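You operate a simulated robot arm through the tools that you are given. There is no shell and no other tool. Be economical: measure what you need, move in short steps, check, and stop when the job is done.

You run a simulated robot arm. Do the job below in one go: nothing can be reset, and whatever is moved stays where it is left.

JOB
Put two of the white tags from the packing bench top on top of the teal crown moulding.

Only the result counts: the job must be done as asked and must still hold three seconds after the hand-in. Knocking over, shifting, dropping, spilling or breaking anything else fails it.

ROBOT AND FRAMES
A 7-joint arm with a two-finger parallel gripper, fixed in place. Base frame: the origin is at the foot of the arm, x ahead of it, y to its left, z up; the work surface is at about z = 0. Units: mm, rad, N and s.
With the tool pointing down near the work surface it reaches from about 220 to 580 mm from the base axis. Its first joint turns from -1.152 to 1.152 rad. Payload 2.5 kg.
The tool frame sits at the grasp point between the pads (the TCP): z along the fingers, y along the line on which they close. The tips reach 23 mm beyond it. The gripper opens to 94 mm. The fingers are 38 mm wide and 10 mm thick; the gripper's body (54 by 96 mm) begins 39 mm behind the TCP.
Orientation is that of the tool frame in the base frame, as [roll, pitch, yaw] about the fixed x, y, z axes, in that order (R = Rz(yaw) Ry(pitch) Rx(roll)). With the fingers straight down and closing along the base's y, the tool's x points along the base's -x, its y along +y and its z along -z.

CONTROLS
- The arm moves only by the tool play_rows. Its argument "deltas" is text: rows parted by semicolons, each of 6 numbers parted by spaces: the shift along the base's x, y, z in mm, then the turn, a rotation vector about the base's x, y, z in rad. In form: x y z rx ry rz; .... A call has 1 to 10 rows; each row is the pose to reach, as a shift and turn from the pose commanded when the call began. "gripper" is the finger opening in mm, from 0 to 94, set as the call begins (left out, the last holds). Each row takes 0.2 s and may step no farther than 50 mm and 0.15 rad from the row before; otherwise, or with a gripper value out of range, the whole call is refused. A pose out of reach is approached as far as the arm can. The call stops where the force on the tool passes 40 N (or 10 N more than at its start, if that is more) or the arm is blocked; 0.2 s more then pass. Each finger travels about 108 mm/s and halts on what it meets, pressing with about 31 N; the grip force reading is that of the motor and also rises with nothing between the fingers. The clock runs only during rows and for 0.2 s after the last one: add rows that repeat a pose to give the fingers time. It gives the time, the measured TCP pose, the force on the tool (base axes), the opening and the grip force at its end, in the units of the frame above (readings bear some noise).
- Cameras (640 x 400 px; columns grow to the right, rows downward): "scene" is fixed at [119.3, -411.8, 531.1]; the picture's right is [0.91, -0.41, 0.00], its down [-0.28, -0.62, -0.73] and it looks along [0.30, 0.67, -0.68] (base axes); focal length 272 px, centre (320, 200). "wrist" rides on the gripper at [-39, 0, -44] in the tool frame; the picture's right is [0.00, -1.00, 0.00], its down [0.97, 0.00, -0.24] and it looks along [0.24, 0.00, 0.97] (tool axes); focal length 218 px, centre (320, 200).
- camera(camera): a new picture of that camera. The clock stands still meanwhile.
- probe_pixels(camera, pixels): for up to 12 pixels [column, row] of the newest picture of that camera ("zoom" is the newest enlarged one), the place [x, y, z] in the base frame of the surface seen there, good to about 2 mm, but the place of the scene camera against the robot may be out by one fixed shift of up to 25 mm in any direction. The clock stands still meanwhile.
- enlarge(camera, box): a new picture of the part [left, top, right, bottom] of that camera's present view, enlarged. The clock stands still meanwhile.
- sign_off(): hands the job in; it is judged then, once.

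Go step by step. Measure first, check grasps and placings, and put right what went wrong. The budget is 60 turns and 20 pictures, counting those below and the enlarged ones. Unless the task says otherwise, let go and move clear before handing in, and close with one line.

The tools are called as name(argument=value, ...) on one line, values as JSON. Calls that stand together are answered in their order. play_rows: Moves the arm, as the interface text tells. Its arguments: {"type":"object","properties":{"deltas":{"type":"string"},"gripper":{"type":"number"}},"required":["deltas"]} The other tools are called the same way: camera (camera) takes a picture; probe_pixels (camera, pixels) gives the place of the surface under pixels of a picture; enlarge (camera, box) takes an enlarged picture of a part of a camera's view; sign_off () hands the job in.

At the start:

```text
clock: 0.0
tool_pos: [360.7, 79.4, 297.3]
orientation: [-3.141, 0.001, 3.141]
contact_force: [0.4, 0.4, 0.5]
grip_width: 93.9
gripper_force: 0.1
```

scene: 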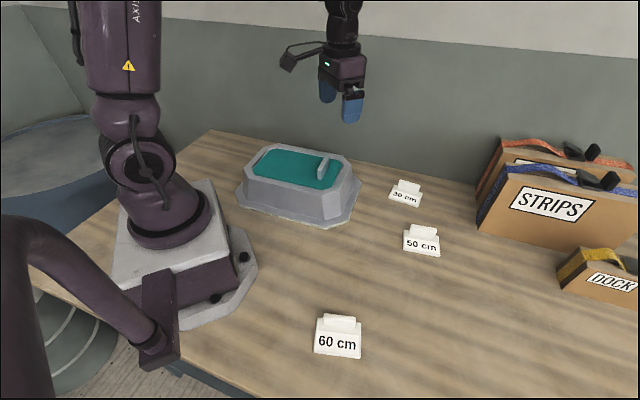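
wrist: 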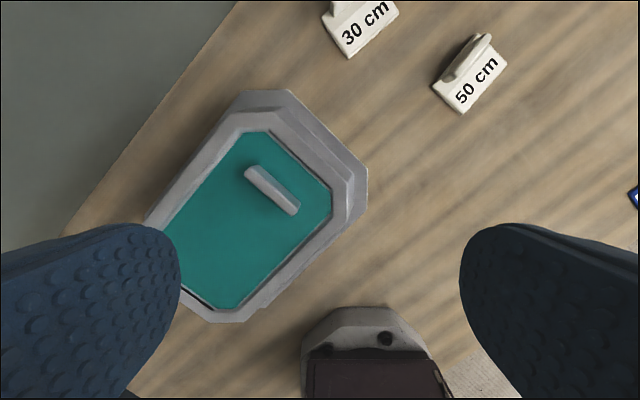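

The scene shows three white tags (30 cm at 405,192; 50 cm at 422,240; 60 cm at 338,336) and a teal-topped grey body at (300,170). I'll take closer looks and probe.

enlarge(camera="scene", box=[220, 120, 460, 270])

probe_pixels(camera="wrist", pixels=[[270, 190], [215, 220], [250, 270], [310, 180], [240, 150], [355, 180], [470, 60], [485, 42], [465, 90], [350, 20], [250, 172], [295, 208]])

probe_pixels(camera="scene", pixels=[[407, 184], [405, 198], [424, 231], [421, 246], [340, 318], [338, 342], [322, 165], [280, 170], [340, 165], [300, 155], [275, 153], [315, 186]])

```text
2.67 times, centred on (340, 195) of scene
```

zoom: 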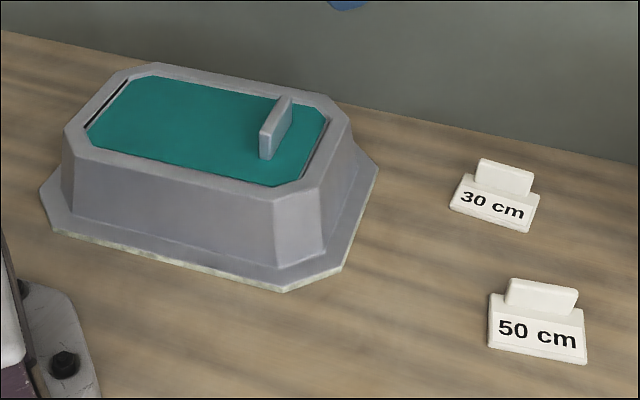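

```text
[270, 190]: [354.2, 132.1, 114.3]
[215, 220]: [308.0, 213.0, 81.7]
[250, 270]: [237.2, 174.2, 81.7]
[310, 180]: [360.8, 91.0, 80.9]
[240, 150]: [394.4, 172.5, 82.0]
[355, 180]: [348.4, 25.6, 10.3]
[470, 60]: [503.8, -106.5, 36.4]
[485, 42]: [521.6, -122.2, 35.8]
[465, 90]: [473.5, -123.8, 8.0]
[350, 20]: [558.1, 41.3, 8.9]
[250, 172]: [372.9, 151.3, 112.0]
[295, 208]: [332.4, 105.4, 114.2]
```

```text
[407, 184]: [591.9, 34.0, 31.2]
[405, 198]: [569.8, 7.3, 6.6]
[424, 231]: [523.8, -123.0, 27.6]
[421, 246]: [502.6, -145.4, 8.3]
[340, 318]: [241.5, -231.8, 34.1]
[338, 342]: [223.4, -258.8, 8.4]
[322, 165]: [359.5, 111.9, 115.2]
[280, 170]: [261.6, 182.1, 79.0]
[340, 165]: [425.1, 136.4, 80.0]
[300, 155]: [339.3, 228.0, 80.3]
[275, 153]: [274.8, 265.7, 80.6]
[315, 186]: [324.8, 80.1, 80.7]
```

The teal panel lies at z≈81 with an upright rib at about z 114. Before deciding that it's the target, I'll check the boxes at the right for any other teal item.

enlarge(camera="scene", box=[460, 120, 640, 320])

enlarge(camera="wrist", box=[140, 0, 540, 330])

```text
2.00 times, centred on (550, 220) of scene
```

zoom: 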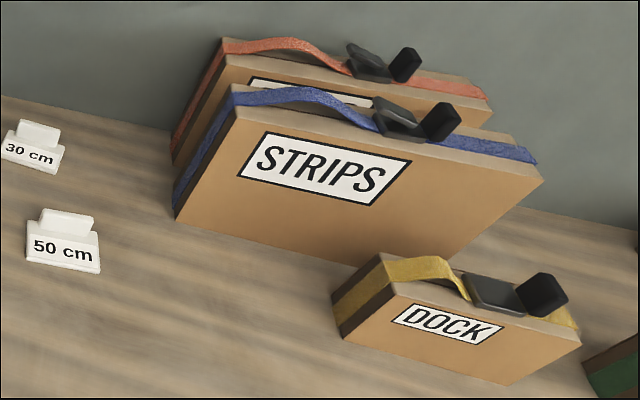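

```text
1.21 times, centred on (340, 165) of wrist
```

zoom: 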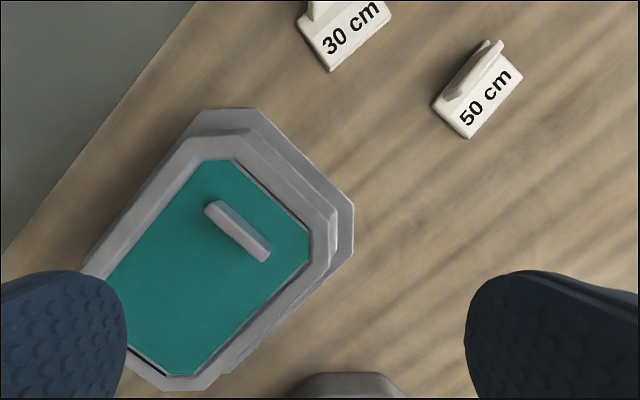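

Nothing else teal is visible yet, but a green-strapped item is cut off at the right edge. I'll swing the wrist camera over that side at height to view it.

play_rows(deltas="0 -45 10 0 0 0; 0 -90 20 0 0 0; 0 -135 30 0 0 0; 0 -180 40 0 0 0; 0 -225 40 0 0 0; 0 -270 40 0 0 0; 0 -300 40 0 0 0; 0 -300 40 0 0 0")

camera(camera="wrist")

```text
clock: 1.8
tool_pos: [362.0, -220.9, 338.8]
orientation: [3.141, 0.0, -3.14]
contact_force: [-0.8, 0.1, 0.2]
grip_width: 93.8
gripper_force: 0.2
```

```text
14 pictures are left
```

wrist: 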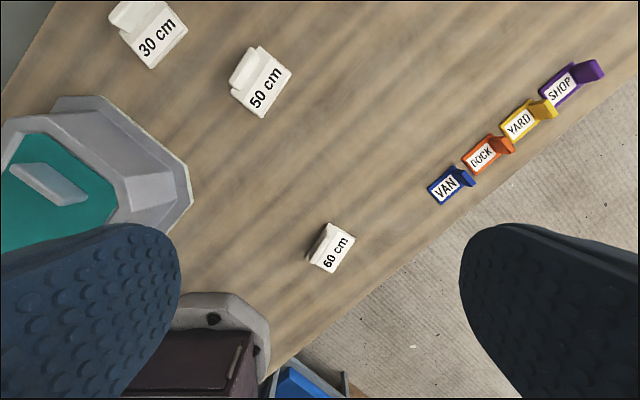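

The wrist view shows the three tags and small sign clips (VAN, DOCK, YARD, SHOP), plus part of a blue bin at bottom; no other teal yet. I'll tilt the camera outward to see the boxes beyond.

play_rows(deltas="0 0 0 0 -0.14 0; 0 0 0 0 -0.28 0; 0 0 0 0 -0.42 0; 0 0 0 0 -0.56 0; 0 0 0 0 -0.7 0; 0 0 0 0 -0.84 0; 0 0 0 0 -0.95 0; 0 0 0 0 -0.95 0")

camera(camera="wrist")

```text
clock: 3.6
tool_pos: [360.2, -220.7, 337.7]
orientation: [3.141, 0.95, 3.14]
contact_force: [-0.5, 0.9, -0.1]
grip_width: 93.9
gripper_force: 0.2
```

```text
13 pictures are left
```

wrist: 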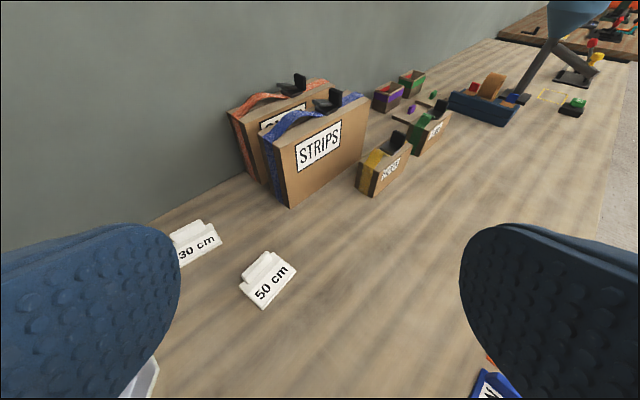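

No other teal object exists, so the teal panel on the grey body is the target. I'll level the tool, then go over the 50 cm tag.

play_rows(deltas="0 0 0 0 0.14 0; 0 0 0 0 0.28 0; 0 0 0 0 0.42 0; 20 15 -10 0 0.56 0; 40 30 -30 0 0.7 0; 70 50 -60 0 0.84 0; 100 70 -90 0 0.951 0; 130 90 -120 0 0.951 0; 145 106 -150 0 0.951 0; 145 106 -150 0 0.951 0", gripper=60)

play_rows(deltas="0 0 0 0 0 -0.14; 0 0 0 0 0 -0.28; 0 0 0 0 0 -0.42; 0 0 0 0 0 -0.56; 0 0 0 0 0 -0.7; 0 0 0 0 0 -0.785; 0 0 0 0 0 -0.785")

camera(camera="wrist")

```text
clock: 5.8
tool_pos: [507.4, -113.6, 187.9]
orientation: [-3.141, -0.002, -3.141]
contact_force: [-0.7, -0.1, -0.6]
grip_width: 60.1
gripper_force: 0.0
```

```text
clock: 7.4
tool_pos: [507.4, -114.7, 188.2]
orientation: [3.14, -0.004, 2.355]
contact_force: [0.1, -0.7, -0.9]
grip_width: 60.1
gripper_force: 0.1
```

```text
12 pictures are left
```

wrist: 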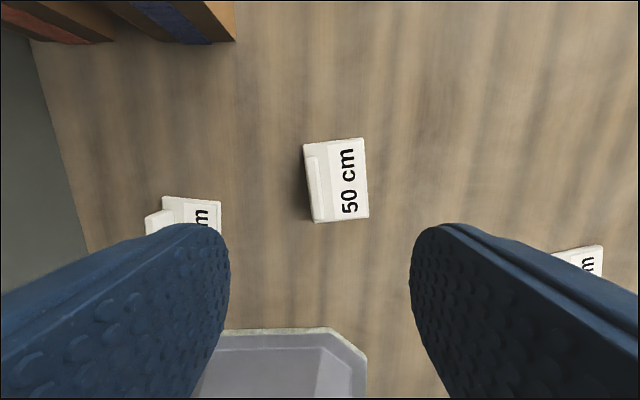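

The 50 cm tag is nearly centred at (338,180) with its fin on the left (310,180), slightly turned. I'll enlarge and probe its corners.

enlarge(camera="wrist", box=[280, 120, 400, 240])

probe_pixels(camera="wrist", pixels=[[308, 165], [316, 215], [316, 165], [323, 212], [312, 190], [345, 142], [364, 143], [366, 214], [330, 217], [318, 219], [308, 146], [348, 180]])

```text
3.33 times, centred on (340, 180) of wrist
```

zoom: 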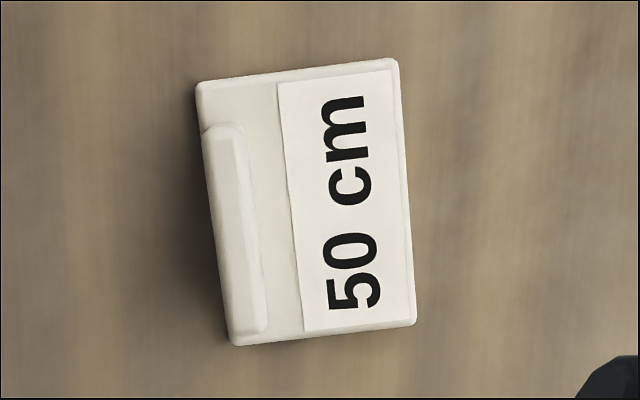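

```text
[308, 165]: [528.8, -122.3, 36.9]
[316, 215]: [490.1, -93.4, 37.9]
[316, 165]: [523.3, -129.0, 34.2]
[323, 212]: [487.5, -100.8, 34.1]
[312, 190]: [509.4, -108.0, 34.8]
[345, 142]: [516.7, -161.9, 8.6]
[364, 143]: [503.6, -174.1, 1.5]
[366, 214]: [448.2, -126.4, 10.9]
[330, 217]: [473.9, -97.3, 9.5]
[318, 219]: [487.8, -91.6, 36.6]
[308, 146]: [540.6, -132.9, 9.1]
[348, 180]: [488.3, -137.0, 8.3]
```

The fin is about 57 mm long, 8 mm thick, top at z≈36, centred near (508.8,-111.5), and turned about 6.7° from the tool. I'll align and descend to TCP z≈36.

play_rows(deltas="1.4 3.2 -30 0 0 0.06; 1.4 3.2 -65 0 0 0.117; 1.4 3.2 -100 0 0 0.117; 1.4 3.2 -125 0 0 0.117; 1.4 3.2 -142 0 0 0.117; 1.4 3.2 -152 0 0 0.117; 1.4 3.2 -152 0 0 0.117", gripper=40)

camera(camera="wrist")

```text
clock: 9.0
tool_pos: [505.7, -111.2, 36.0]
orientation: [-3.14, -0.002, 2.473]
contact_force: [0.0, 0.0, 0.0]
grip_width: 40.0
gripper_force: 0.2
```

```text
10 pictures are left
```

wrist: 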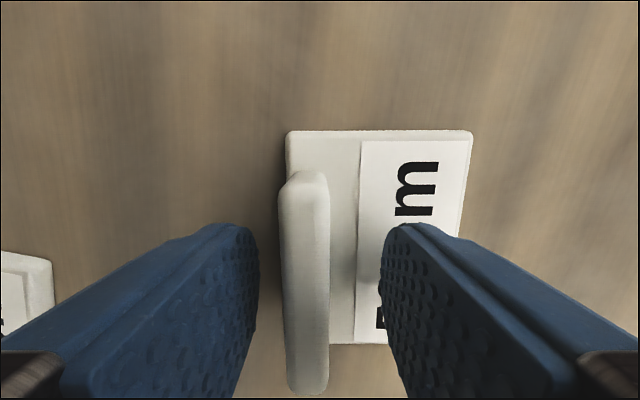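

The fin (305,280) sits between the pads, well aligned, about 2.5 mm left of centre. I'll nudge to centre, close, and lift.

play_rows(deltas="1.7 2.1 0 0 0 0; 1.7 2.1 0 0 0 0")

play_rows(deltas="0 0 0 0 0 0; 0 0 0 0 0 0; 0 0 0 0 0 0; 0 0 0 0 0 0", gripper=0)

play_rows(deltas="0 0 10 0 0 0; 0 0 40 0 0 0; 0 0 80 0 0 0; 0 0 120 0 0 0; 0 0 150 0 0 0; 0 0 150 0 0 0")

camera(camera="wrist")

```text
clock: 9.6
tool_pos: [507.5, -108.7, 36.4]
orientation: [-3.141, -0.003, 2.472]
contact_force: [0.6, -0.2, -0.3]
grip_width: 40.1
gripper_force: 0.1
```

```text
clock: 10.6
tool_pos: [507.6, -108.8, 36.3]
orientation: [-3.142, -0.001, 2.473]
contact_force: [-0.3, 0.1, -0.5]
grip_width: 11.0
gripper_force: 31.3
```

```text
clock: 12.0
tool_pos: [510.3, -108.6, 186.1]
orientation: [3.141, -0.002, 2.472]
contact_force: [0.8, 0.0, -0.1]
grip_width: 0.0
gripper_force: 31.1
```

```text
9 pictures are left
```

wrist: 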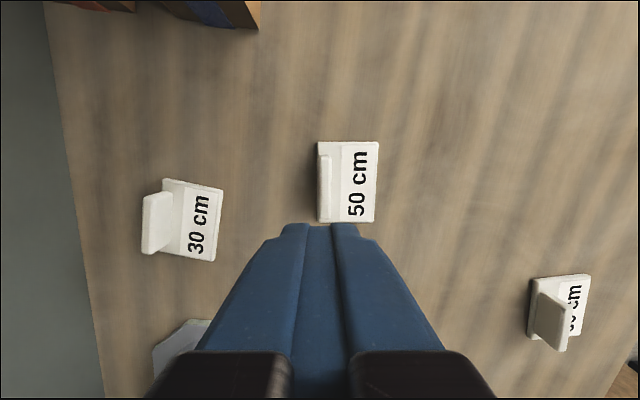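

The grip slipped: width read 11 mm when closed but 0 after lifting, and the tag stands where it was at (347,180). I'll regrip a bit lower and lift slowly, watching the force.

play_rows(deltas="0 0 0 0 0 0; 0 0 -20 0 0 0; 0 0 -60 0 0 0; 0 0 -100 0 0 0; 0 0 -130 0 0 0; 0 0 -147 0 0 0; 0 0 -153.5 0 0 0; 0 0 -153.5 0 0 0", gripper=40)

camera(camera="wrist")

play_rows(deltas="0 0 0 0 0 0; 0 0 0 0 0 0; 0 0 0 0 0 0; 0 0 0 0 0 0", gripper=0)

play_rows(deltas="0 0 1 0 0 0; 0 0 2 0 0 0; 0 0 3 0 0 0; 0 0 4 0 0 0")

```text
clock: 13.8
tool_pos: [508.6, -109.2, 31.0]
orientation: [3.141, 0.0, 2.473]
contact_force: [0.3, -0.3, 0.0]
grip_width: 40.2
gripper_force: 0.1
```

```text
8 pictures are left
```

wrist: 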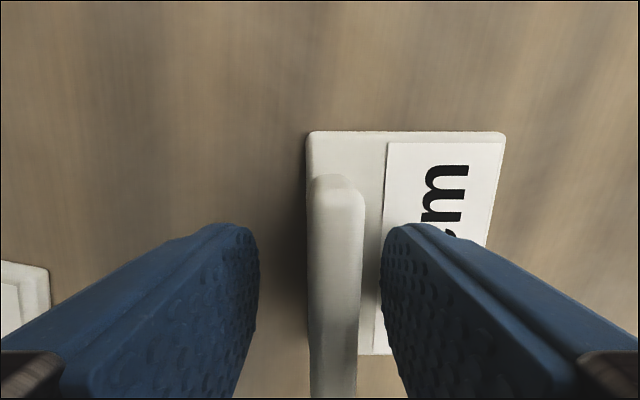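

```text
clock: 14.8
tool_pos: [509.6, -108.8, 31.4]
orientation: [-3.142, -0.001, 2.472]
contact_force: [-0.1, 0.1, -0.1]
grip_width: 11.2
gripper_force: 31.2
```

```text
clock: 15.8
tool_pos: [509.0, -108.0, 35.6]
orientation: [-3.141, -0.001, 2.472]
contact_force: [-0.3, 0.0, -0.3]
grip_width: 11.3
gripper_force: 31.2
```

Still 11.3 mm between the pads after 4 mm of lift, with no load felt. I'll lift further in small steps and look.

play_rows(deltas="0 0 2 0 0 0; 0 0 4 0 0 0; 0 0 6 0 0 0; 0 0 8 0 0 0; 0 0 8 0 0 0")

enlarge(camera="scene", box=[350, 150, 510, 270])

```text
clock: 17.0
tool_pos: [509.7, -109.2, 44.7]
orientation: [-3.141, -0.003, 2.472]
contact_force: [-0.3, 0.7, -0.7]
grip_width: 11.4
gripper_force: 31.0
```

```text
3.33 times, centred on (430, 210) of scene
```

zoom: 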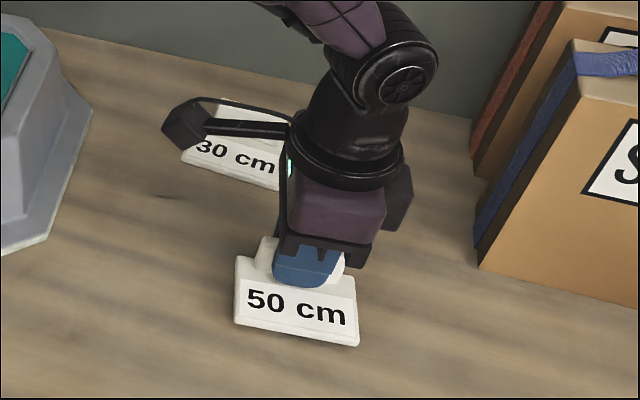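

I can't tell by eye if it's off the bench; I'll probe the label height in this zoom (it was z≈8 before).

probe_pixels(camera="zoom", pixels=[[260, 285], [335, 300], [300, 305], [262, 250], [300, 265], [220, 150]])

```text
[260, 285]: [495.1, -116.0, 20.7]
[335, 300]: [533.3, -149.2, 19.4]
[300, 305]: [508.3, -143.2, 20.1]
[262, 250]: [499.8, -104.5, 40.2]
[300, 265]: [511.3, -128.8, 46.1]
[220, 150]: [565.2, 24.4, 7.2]
```

The label is now at z≈20, so the tag is lifted about 12 mm; a gentle lift holds. I'll keep lifting slowly.

play_rows(deltas="0 0 4 0 0 0; 0 0 12 0 0 0; 0 0 24 0 0 0; 0 0 37 0 0 0; 0 0 51 0 0 0; 0 0 65 0 0 0; 0 0 79 0 0 0; 0 0 92 0 0 0; 0 0 104 0 0 0; 0 0 112 0 0 0")

play_rows(deltas="-2 3 4 0 0 0.02; -7 9 8 0 0 0.05; -14 18 10 0 0 0.09; -22 28 10 0 0 0.13; -31 39 10 0 0 0.18; -40 51 10 0 0 0.23; -49 63 10 0 0 0.28; -57 73 10 0 0 0.32; -63 81 10 0 0 0.35; -66 85 10 0 0 0.36")

```text
clock: 19.2
tool_pos: [508.8, -107.6, 157.4]
orientation: [3.141, -0.003, 2.473]
contact_force: [-0.7, 0.8, -0.1]
grip_width: 10.8
gripper_force: 31.1
```

```text
clock: 21.4
tool_pos: [443.7, -22.7, 165.4]
orientation: [3.141, 0.0, 2.834]
contact_force: [-0.4, -0.1, -0.3]
grip_width: 11.3
gripper_force: 30.2
```

The grip still reads 11.3 mm, so the tag is held. Continuing toward the panel at a gentle pace.

play_rows(deltas="-3 4 0 0 0 0.02; -9 12 0 0 0 0.06; -18 23 0 0 0 0.11; -28 36 0 0 0 0.17; -39 49 0 0 0 0.23; -50 62 0 0 0 0.29; -61 76 0 0 0 0.35; -71 89 0 0 0 0.41; -79 99 0 0 0 0.45; -83 104 0 0 0 0.47")

play_rows(deltas="-3 4 0 0 0 0.02; -9 12 0 0 0 0.06; -18 23 0 0 0 0.11; -28 36 0 0 0 0.17; -39 49 0 0 0 0.23; -50 62 0 0 0 0.29; -61 76 0 0 0 0.35; -71 89 0 0 0 0.41; -79 99 0 0 0 0.45; -83 104 0 0 0 0.47")

play_rows(deltas="-3 4 0 0 0 0.02; -8 11 0 0 0 0.06; -14 19 0 0 0 0.1; -21 27 0 0 0 0.14; -26 34 0 0 0 0.18; -30 39 0 0 0 0.205; -31 41 0 0 0 0.213; -31 41 0 0 0 0.213")

camera(camera="wrist")

```text
clock: 23.6
tool_pos: [359.3, 80.4, 165.4]
orientation: [-3.141, -0.001, -2.978]
contact_force: [0.0, -0.3, -0.4]
grip_width: 11.5
gripper_force: 30.9
```

```text
clock: 25.8
tool_pos: [276.9, 186.0, 165.2]
orientation: [3.14, 0.0, -2.509]
contact_force: [0.4, 0.1, 0.2]
grip_width: 11.3
gripper_force: 31.7
```

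```text
clock: 27.6
tool_pos: [245.7, 226.4, 165.3]
orientation: [3.141, -0.002, -2.297]
contact_force: [-0.2, 0.8, 0.0]
grip_width: 11.2
gripper_force: 30.6
```

```text
6 pictures are left
```

wrist: 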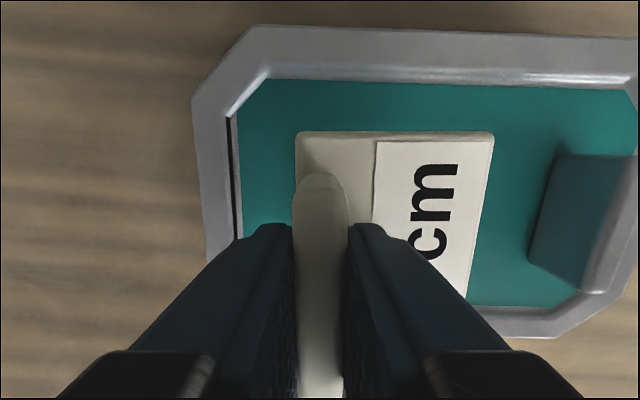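

The 50 cm tag hangs over the teal panel, square with it. I'll probe panel edges and tag plate edges to confirm the spot.

probe_pixels(camera="wrist", pixels=[[245, 180], [228, 180], [260, 90], [400, 86], [560, 95], [500, 300], [520, 200], [300, 140], [490, 140], [472, 285], [545, 230], [216, 140]])

```text
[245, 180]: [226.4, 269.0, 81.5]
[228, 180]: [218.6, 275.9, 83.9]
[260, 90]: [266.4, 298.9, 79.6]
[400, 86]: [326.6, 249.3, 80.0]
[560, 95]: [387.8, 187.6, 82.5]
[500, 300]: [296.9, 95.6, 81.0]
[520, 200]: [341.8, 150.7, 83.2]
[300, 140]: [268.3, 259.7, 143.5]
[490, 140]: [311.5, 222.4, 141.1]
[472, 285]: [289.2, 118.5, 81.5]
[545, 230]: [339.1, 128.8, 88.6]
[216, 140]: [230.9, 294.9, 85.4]
```

Panel spans u≈-215…+11, v≈268…403; the tag plate hangs at u -85…-28. I'll shift it 12 mm toward the far end and lower to about 1–2 mm above the panel.

play_rows(deltas="-3 2.7 -3 0 0 0; -6 5.3 -9 0 0 0; -9 8 -18 0 0 0; -9 8 -27 0 0 0; -9 8 -36 0 0 0; -9 8 -43 0 0 0; -9 8 -48 0 0 0; -9 8 -49 0 0 0; -9 8 -50 0 0 0; -9 8 -50 0 0 0")

play_rows(deltas="0 0 -0.7 0 0 0; 0 0 -1.4 0 0 0; 0 0 -1.4 0 0 0")

```text
clock: 29.8
tool_pos: [236.8, 234.2, 116.5]
orientation: [-3.14, 0.002, -2.298]
contact_force: [-4.3, -3.5, 17.0]
grip_width: 11.0
gripper_force: 31.1
```

```text
clock: 30.6
tool_pos: [237.0, 233.6, 116.5]
orientation: [3.141, 0.002, -2.299]
contact_force: [-3.8, -1.6, 33.4]
grip_width: 11.1
gripper_force: 30.7
```

Contact force of 17→33 N shows the tag is on the panel. I'll ease the press, open modestly and rise.

play_rows(deltas="0 0 1 0 0 0; 0 0 2 0 0 0; 0 0 2 0 0 0")

play_rows(deltas="0 0 0 0 0 0; 0 0 0 0 0 0; 0 0 0 0 0 0", gripper=30)

play_rows(deltas="0 0 8 0 0 0; 0 0 25 0 0 0; 0 0 50 0 0 0; 0 0 80 0 0 0; 0 0 110 0 0 0; 0 0 110 0 0 0")

camera(camera="wrist")

```text
clock: 31.4
tool_pos: [236.6, 233.6, 115.9]
orientation: [3.141, -0.003, -2.297]
contact_force: [1.4, 1.0, 3.3]
grip_width: 11.1
gripper_force: 31.1
```

```text
clock: 32.2
tool_pos: [237.5, 234.1, 116.3]
orientation: [-3.141, 0.0, -2.298]
contact_force: [0.0, 0.2, 0.6]
grip_width: 30.3
gripper_force: 0.1
```

```text
clock: 33.6
tool_pos: [236.0, 234.7, 226.5]
orientation: [3.141, 0.0, -2.297]
contact_force: [-0.5, 0.5, 0.3]
grip_width: 29.9
gripper_force: 0.1
```

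```text
5 pictures are left
```

wrist: 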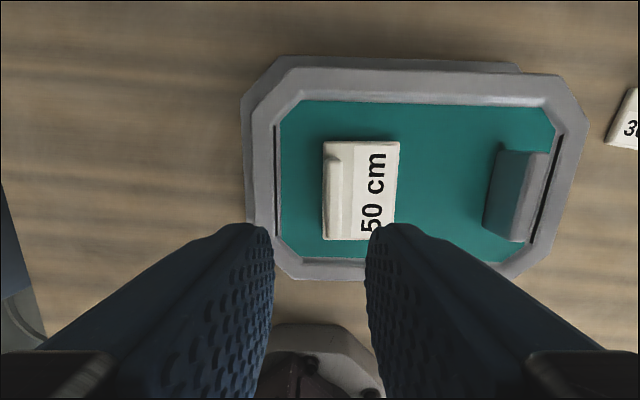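

The 50 cm tag stands flat on the teal panel (360,190). I'll probe to fix its place, then travel to the 60 cm tag.

probe_pixels(camera="wrist", pixels=[[345, 148], [395, 150], [386, 235], [350, 236], [287, 180], [488, 190], [500, 160]])

play_rows(deltas="30 -30 15 0 0 -0.1; 60 -65 30 0 0 -0.2; 90 -100 30 0 0 -0.3; 115 -140 30 0 0 -0.4; 130 -180 30 0 0 -0.5; 140 -220 30 0 0 -0.6; 140 -260 30 0 0 -0.7; 130 -300 30 0 0 -0.8; 115 -340 30 0 0 -0.9; 100 -380 30 0 0 -1.0")

```text
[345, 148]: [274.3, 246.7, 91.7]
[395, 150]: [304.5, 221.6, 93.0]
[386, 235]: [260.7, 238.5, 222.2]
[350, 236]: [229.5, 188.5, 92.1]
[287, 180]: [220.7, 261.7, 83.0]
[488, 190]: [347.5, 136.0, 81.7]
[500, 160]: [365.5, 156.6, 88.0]
```

```text
clock: 35.8
tool_pos: [336.5, -143.9, 258.3]
orientation: [3.141, 0.001, 2.986]
contact_force: [0.5, 0.4, 0.0]
grip_width: 29.9
gripper_force: 0.0
```

The first tag rests at about u -83…-26 on the panel, flat. Now I go above the 60 cm tag, near (220,-238), with yaw about 2.35.

play_rows(deltas="-15 -12 -8 0 0 -0.09; -30 -25 -16 0 0 -0.18; -46 -38 -25 0 0 -0.27; -62 -51 -35 0 0 -0.36; -78 -64 -45 0 0 -0.45; -94 -77 -56 0 0 -0.54; -111 -91 -68 0 0 -0.63; -111 -91 -68 0 0 -0.63", gripper=40)

camera(camera="wrist")

```text
clock: 37.6
tool_pos: [225.5, -235.8, 186.8]
orientation: [-3.141, 0.0, 2.355]
contact_force: [-0.3, 1.2, -0.6]
grip_width: 40.2
gripper_force: 0.1
```

```text
4 pictures are left
```

wrist: 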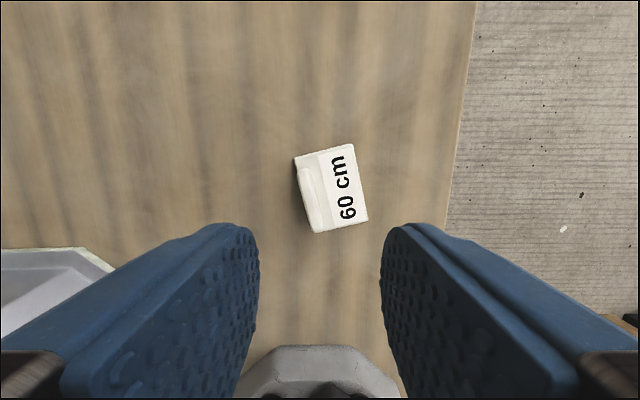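

The 60 cm tag is at (332,188), fin at left (313,200), turned about 14.5° from the tool. Probing the fin.

probe_pixels(camera="wrist", pixels=[[305, 172], [309, 185], [313, 200], [317, 215], [321, 228], [303, 168], [311, 172], [319, 200], [325, 222], [345, 190], [300, 160], [314, 225]])

```text
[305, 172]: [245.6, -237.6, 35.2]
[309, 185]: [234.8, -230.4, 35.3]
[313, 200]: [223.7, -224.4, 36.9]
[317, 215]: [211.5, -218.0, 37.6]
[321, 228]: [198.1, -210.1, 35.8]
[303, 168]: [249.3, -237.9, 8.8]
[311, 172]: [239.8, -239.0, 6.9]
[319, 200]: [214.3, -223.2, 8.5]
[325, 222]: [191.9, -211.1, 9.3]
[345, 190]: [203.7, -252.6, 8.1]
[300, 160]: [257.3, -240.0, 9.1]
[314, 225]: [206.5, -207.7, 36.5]
```

Fin centre is about (223.7,-223.5), direction -30°, top z≈36. Aligning, descending to z≈31.5 and closing.

play_rows(deltas="-0.5 4 -20 0 0 0.08; -1 8 -45 0 0 0.16; -1.8 12.3 -75 0 0 0.255; -1.8 12.3 -105 0 0 0.255; -1.8 12.3 -130 0 0 0.255; -1.8 12.3 -147 0 0 0.255; -1.8 12.3 -155 0 0 0.255; -1.8 12.3 -155 0 0 0.255")

play_rows(deltas="0 0 0 0 0 0; 0 0 0 0 0 0; 0 0 0 0 0 0; 0 0 0 0 0 0", gripper=0)

play_rows(deltas="0 0 1 0 0 0; 0 0 2 0 0 0; 0 0 4 0 0 0; 0 0 6 0 0 0; 0 0 9 0 0 0; 0 0 12 0 0 0; 0 0 12 0 0 0")

```text
clock: 39.4
tool_pos: [224.9, -224.2, 34.0]
orientation: [-3.141, 0.0, 2.611]
contact_force: [0.3, 0.4, -0.1]
grip_width: 40.2
gripper_force: 0.0
```

```text
clock: 40.4
tool_pos: [224.1, -225.0, 33.7]
orientation: [3.141, -0.002, 2.612]
contact_force: [0.3, -0.5, -0.3]
grip_width: 11.2
gripper_force: 31.3
```

```text
clock: 42.0
tool_pos: [224.0, -225.3, 44.3]
orientation: [3.141, -0.001, 2.612]
contact_force: [0.4, 0.4, -1.1]
grip_width: 11.1
gripper_force: 30.8
```

Grip reads 11.1 mm, held. Lifting slowly, then travelling around to the panel.

play_rows(deltas="0 0 4 0 0 0; 0 0 12 0 0 0; 0 0 24 0 0 0; 0 0 37 0 0 0; 0 0 51 0 0 0; 0 0 65 0 0 0; 0 0 79 0 0 0; 0 0 95 0 0 0; 0 0 110 0 0 0; 0 0 121 0 0 0")

play_rows(deltas="2 3 0 0 0 0.02; 7 9 0 0 0 0.05; 14 19 0 0 0 0.09; 22 30 0 0 0 0.13; 31 43 0 0 0 0.18; 40 56 0 0 0 0.23; 49 69 0 0 0 0.28; 57 80 0 0 0 0.32; 63 88 0 0 0 0.35; 66 92 0 0 0 0.36")

play_rows(deltas="1 3 0 0 0 0.02; 4 11 0 0 0 0.05; 8 23 0 0 0 0.09; 13 37 0 0 0 0.14; 17 52 0 0 0 0.19; 20 67 0 0 0 0.24; 23 82 0 0 0 0.29; 25 96 0 0 0 0.33; 26 107 0 0 0 0.36; 27 113 0 0 0 0.38")

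play_rows(deltas="0 3 0 0 0 0.02; -1 11 0 0 0 0.05; -2 23 0 0 0 0.09; -4 37 0 0 0 0.14; -6 52 0 0 0 0.19; -8 67 0 0 0 0.24; -10 82 0 0 0 0.29; -11 96 0 0 0 0.33; -12 107 0 0 0 0.36; -12 113 0 0 0 0.38")

```text
clock: 44.2
tool_pos: [224.9, -225.9, 165.9]
orientation: [-3.141, -0.001, 2.611]
contact_force: [-0.3, -0.6, 0.2]
grip_width: 11.1
gripper_force: 30.6
```

```text
clock: 46.4
tool_pos: [292.5, -131.8, 166.9]
orientation: [-3.141, -0.001, 2.973]
contact_force: [-0.6, -0.3, -0.9]
grip_width: 11.5
gripper_force: 31.3
```

```text
clock: 48.6
tool_pos: [317.3, -18.8, 165.8]
orientation: [3.141, -0.002, -2.931]
contact_force: [0.1, -0.1, -0.9]
grip_width: 11.2
gripper_force: 30.4
```

```text
clock: 50.8
tool_pos: [305.5, 93.9, 167.2]
orientation: [-3.141, -0.002, -2.55]
contact_force: [1.1, 0.9, -0.2]
grip_width: 11.2
gripper_force: 31.0
```

Still held at 11.2 mm. Final stretch to hover over the spot between the first tag and the rib, then a look.

play_rows(deltas="0 3 0 0 0 0.02; -1 10 0 0 0 0.04; -2 20 0 0 0 0.07; -4 32 0 0 0 0.1; -6 45 0 0 0 0.14; -8 58 0 0 0 0.18; -9 71 0 0 0 0.21; -10 82 0 0 0 0.24; -11 89 0 0 0 0.253; -11 90 0 0 0 0.253")

camera(camera="wrist")

```text
clock: 53.0
tool_pos: [293.2, 183.5, 166.6]
orientation: [-3.141, -0.002, -2.299]
contact_force: [0.4, -0.3, -0.9]
grip_width: 11.2
gripper_force: 31.7
```

```text
3 pictures are left
```

wrist: 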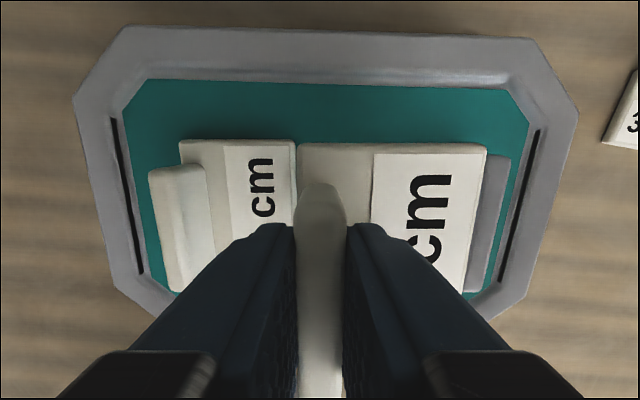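

The 60 cm tag hangs between the first tag (240,200) and the rib (495,220). Probing the clearances.

probe_pixels(camera="wrist", pixels=[[185, 146], [291, 146], [291, 200], [303, 150], [482, 150], [470, 250], [500, 170], [490, 230], [478, 285], [510, 110], [165, 200], [478, 165]])

```text
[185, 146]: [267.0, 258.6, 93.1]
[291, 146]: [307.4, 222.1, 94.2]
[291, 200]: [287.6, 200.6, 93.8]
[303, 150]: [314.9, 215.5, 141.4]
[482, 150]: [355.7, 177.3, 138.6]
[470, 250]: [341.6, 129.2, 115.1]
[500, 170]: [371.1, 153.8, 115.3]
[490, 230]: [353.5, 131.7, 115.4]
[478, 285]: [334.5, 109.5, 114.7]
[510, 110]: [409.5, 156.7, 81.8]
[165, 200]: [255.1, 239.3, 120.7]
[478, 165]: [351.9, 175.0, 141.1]
```

Clearances are fine: B plate at u -92…-148, first tag ends at -82, rib begins at -169. Lowering to just about contact.

play_rows(deltas="0.5 -0.4 -3 0 0 0; 1 -0.8 -10 0 0 0; 1.5 -1.3 -19 0 0 0; 1.5 -1.3 -28 0 0 0; 1.5 -1.3 -36 0 0 0; 1.5 -1.3 -41 0 0 0; 1.5 -1.3 -44 0 0 0; 1.5 -1.3 -45 0 0 0; 1.5 -1.3 -45 0 0 0")

play_rows(deltas="0 0 -0.5 0 0 0; 0 0 -1 0 0 0; 0 0 -1 0 0 0")

```text
clock: 55.0
tool_pos: [297.4, 182.6, 121.1]
orientation: [3.141, 0.001, -2.298]
contact_force: [-0.3, 0.5, -0.4]
grip_width: 11.0
gripper_force: 30.4
```

```text
clock: 55.8
tool_pos: [296.1, 181.1, 120.1]
orientation: [-3.142, -0.002, -2.299]
contact_force: [0.1, 0.3, 0.3]
grip_width: 11.3
gripper_force: 31.4
```

No contact yet; stepping down further in half-millimetres.

play_rows(deltas="0 0 -0.5 0 0 0; 0 0 -1 0 0 0; 0 0 -1 0 0 0")

play_rows(deltas="0 0 -0.4 0 0 0; 0 0 -0.8 0 0 0; 0 0 -0.8 0 0 0")

```text
clock: 56.6
tool_pos: [296.2, 182.2, 119.5]
orientation: [3.141, -0.002, -2.296]
contact_force: [0.6, -0.1, 0.2]
grip_width: 11.3
gripper_force: 31.6
```

```text
clock: 57.4
tool_pos: [297.2, 180.7, 120.0]
orientation: [3.14, 0.0, -2.298]
contact_force: [-3.7, 1.9, 8.9]
grip_width: 11.2
gripper_force: 31.1
```

Contact at 8.9 N: the tag is on the panel. Releasing and rising.

play_rows(deltas="0 0 0.4 0 0 0; 0 0 0.4 0 0 0; 0 0 0.4 0 0 0", gripper=26)

play_rows(deltas="0 0 5 0 0 0; 0 0 15 0 0 0; 0 0 35 0 0 0; 0 0 65 0 0 0; 0 0 100 0 0 0; 0 0 130 0 0 0; 0 0 130 0 0 0")

camera(camera="wrist")

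```text
clock: 58.2
tool_pos: [296.0, 182.7, 118.2]
orientation: [-3.141, -0.002, -2.299]
contact_force: [-0.2, -0.7, -0.7]
grip_width: 25.8
gripper_force: 0.0
```

```text
clock: 59.8
tool_pos: [296.3, 181.8, 249.9]
orientation: [-3.141, 0.0, -2.298]
contact_force: [0.1, 0.1, -0.4]
grip_width: 25.9
gripper_force: 0.1
```

```text
2 pictures are left
```

wrist: 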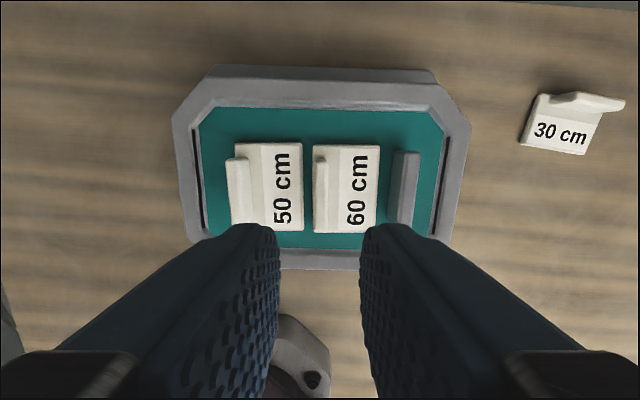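

Both tags, 50 cm (270,190) and 60 cm (345,190), lie on the teal panel. One last scene check.

camera(camera="scene")

```text
1 pictures are left
```

scene: 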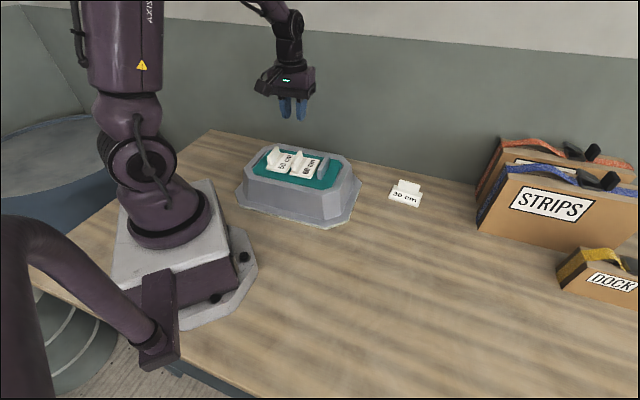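

The scene view shows both tags on the teal panel (280–305,163), the gripper clear, and nothing else moved. Handing in.

sign_off()

```text
The job is handed in.
```

The 50 cm and 60 cm tags are on the teal panel of the grey block, the only teal object I could find, so I took it to be the crown moulding; the gripper is clear and nothing else looks moved in the last picture.
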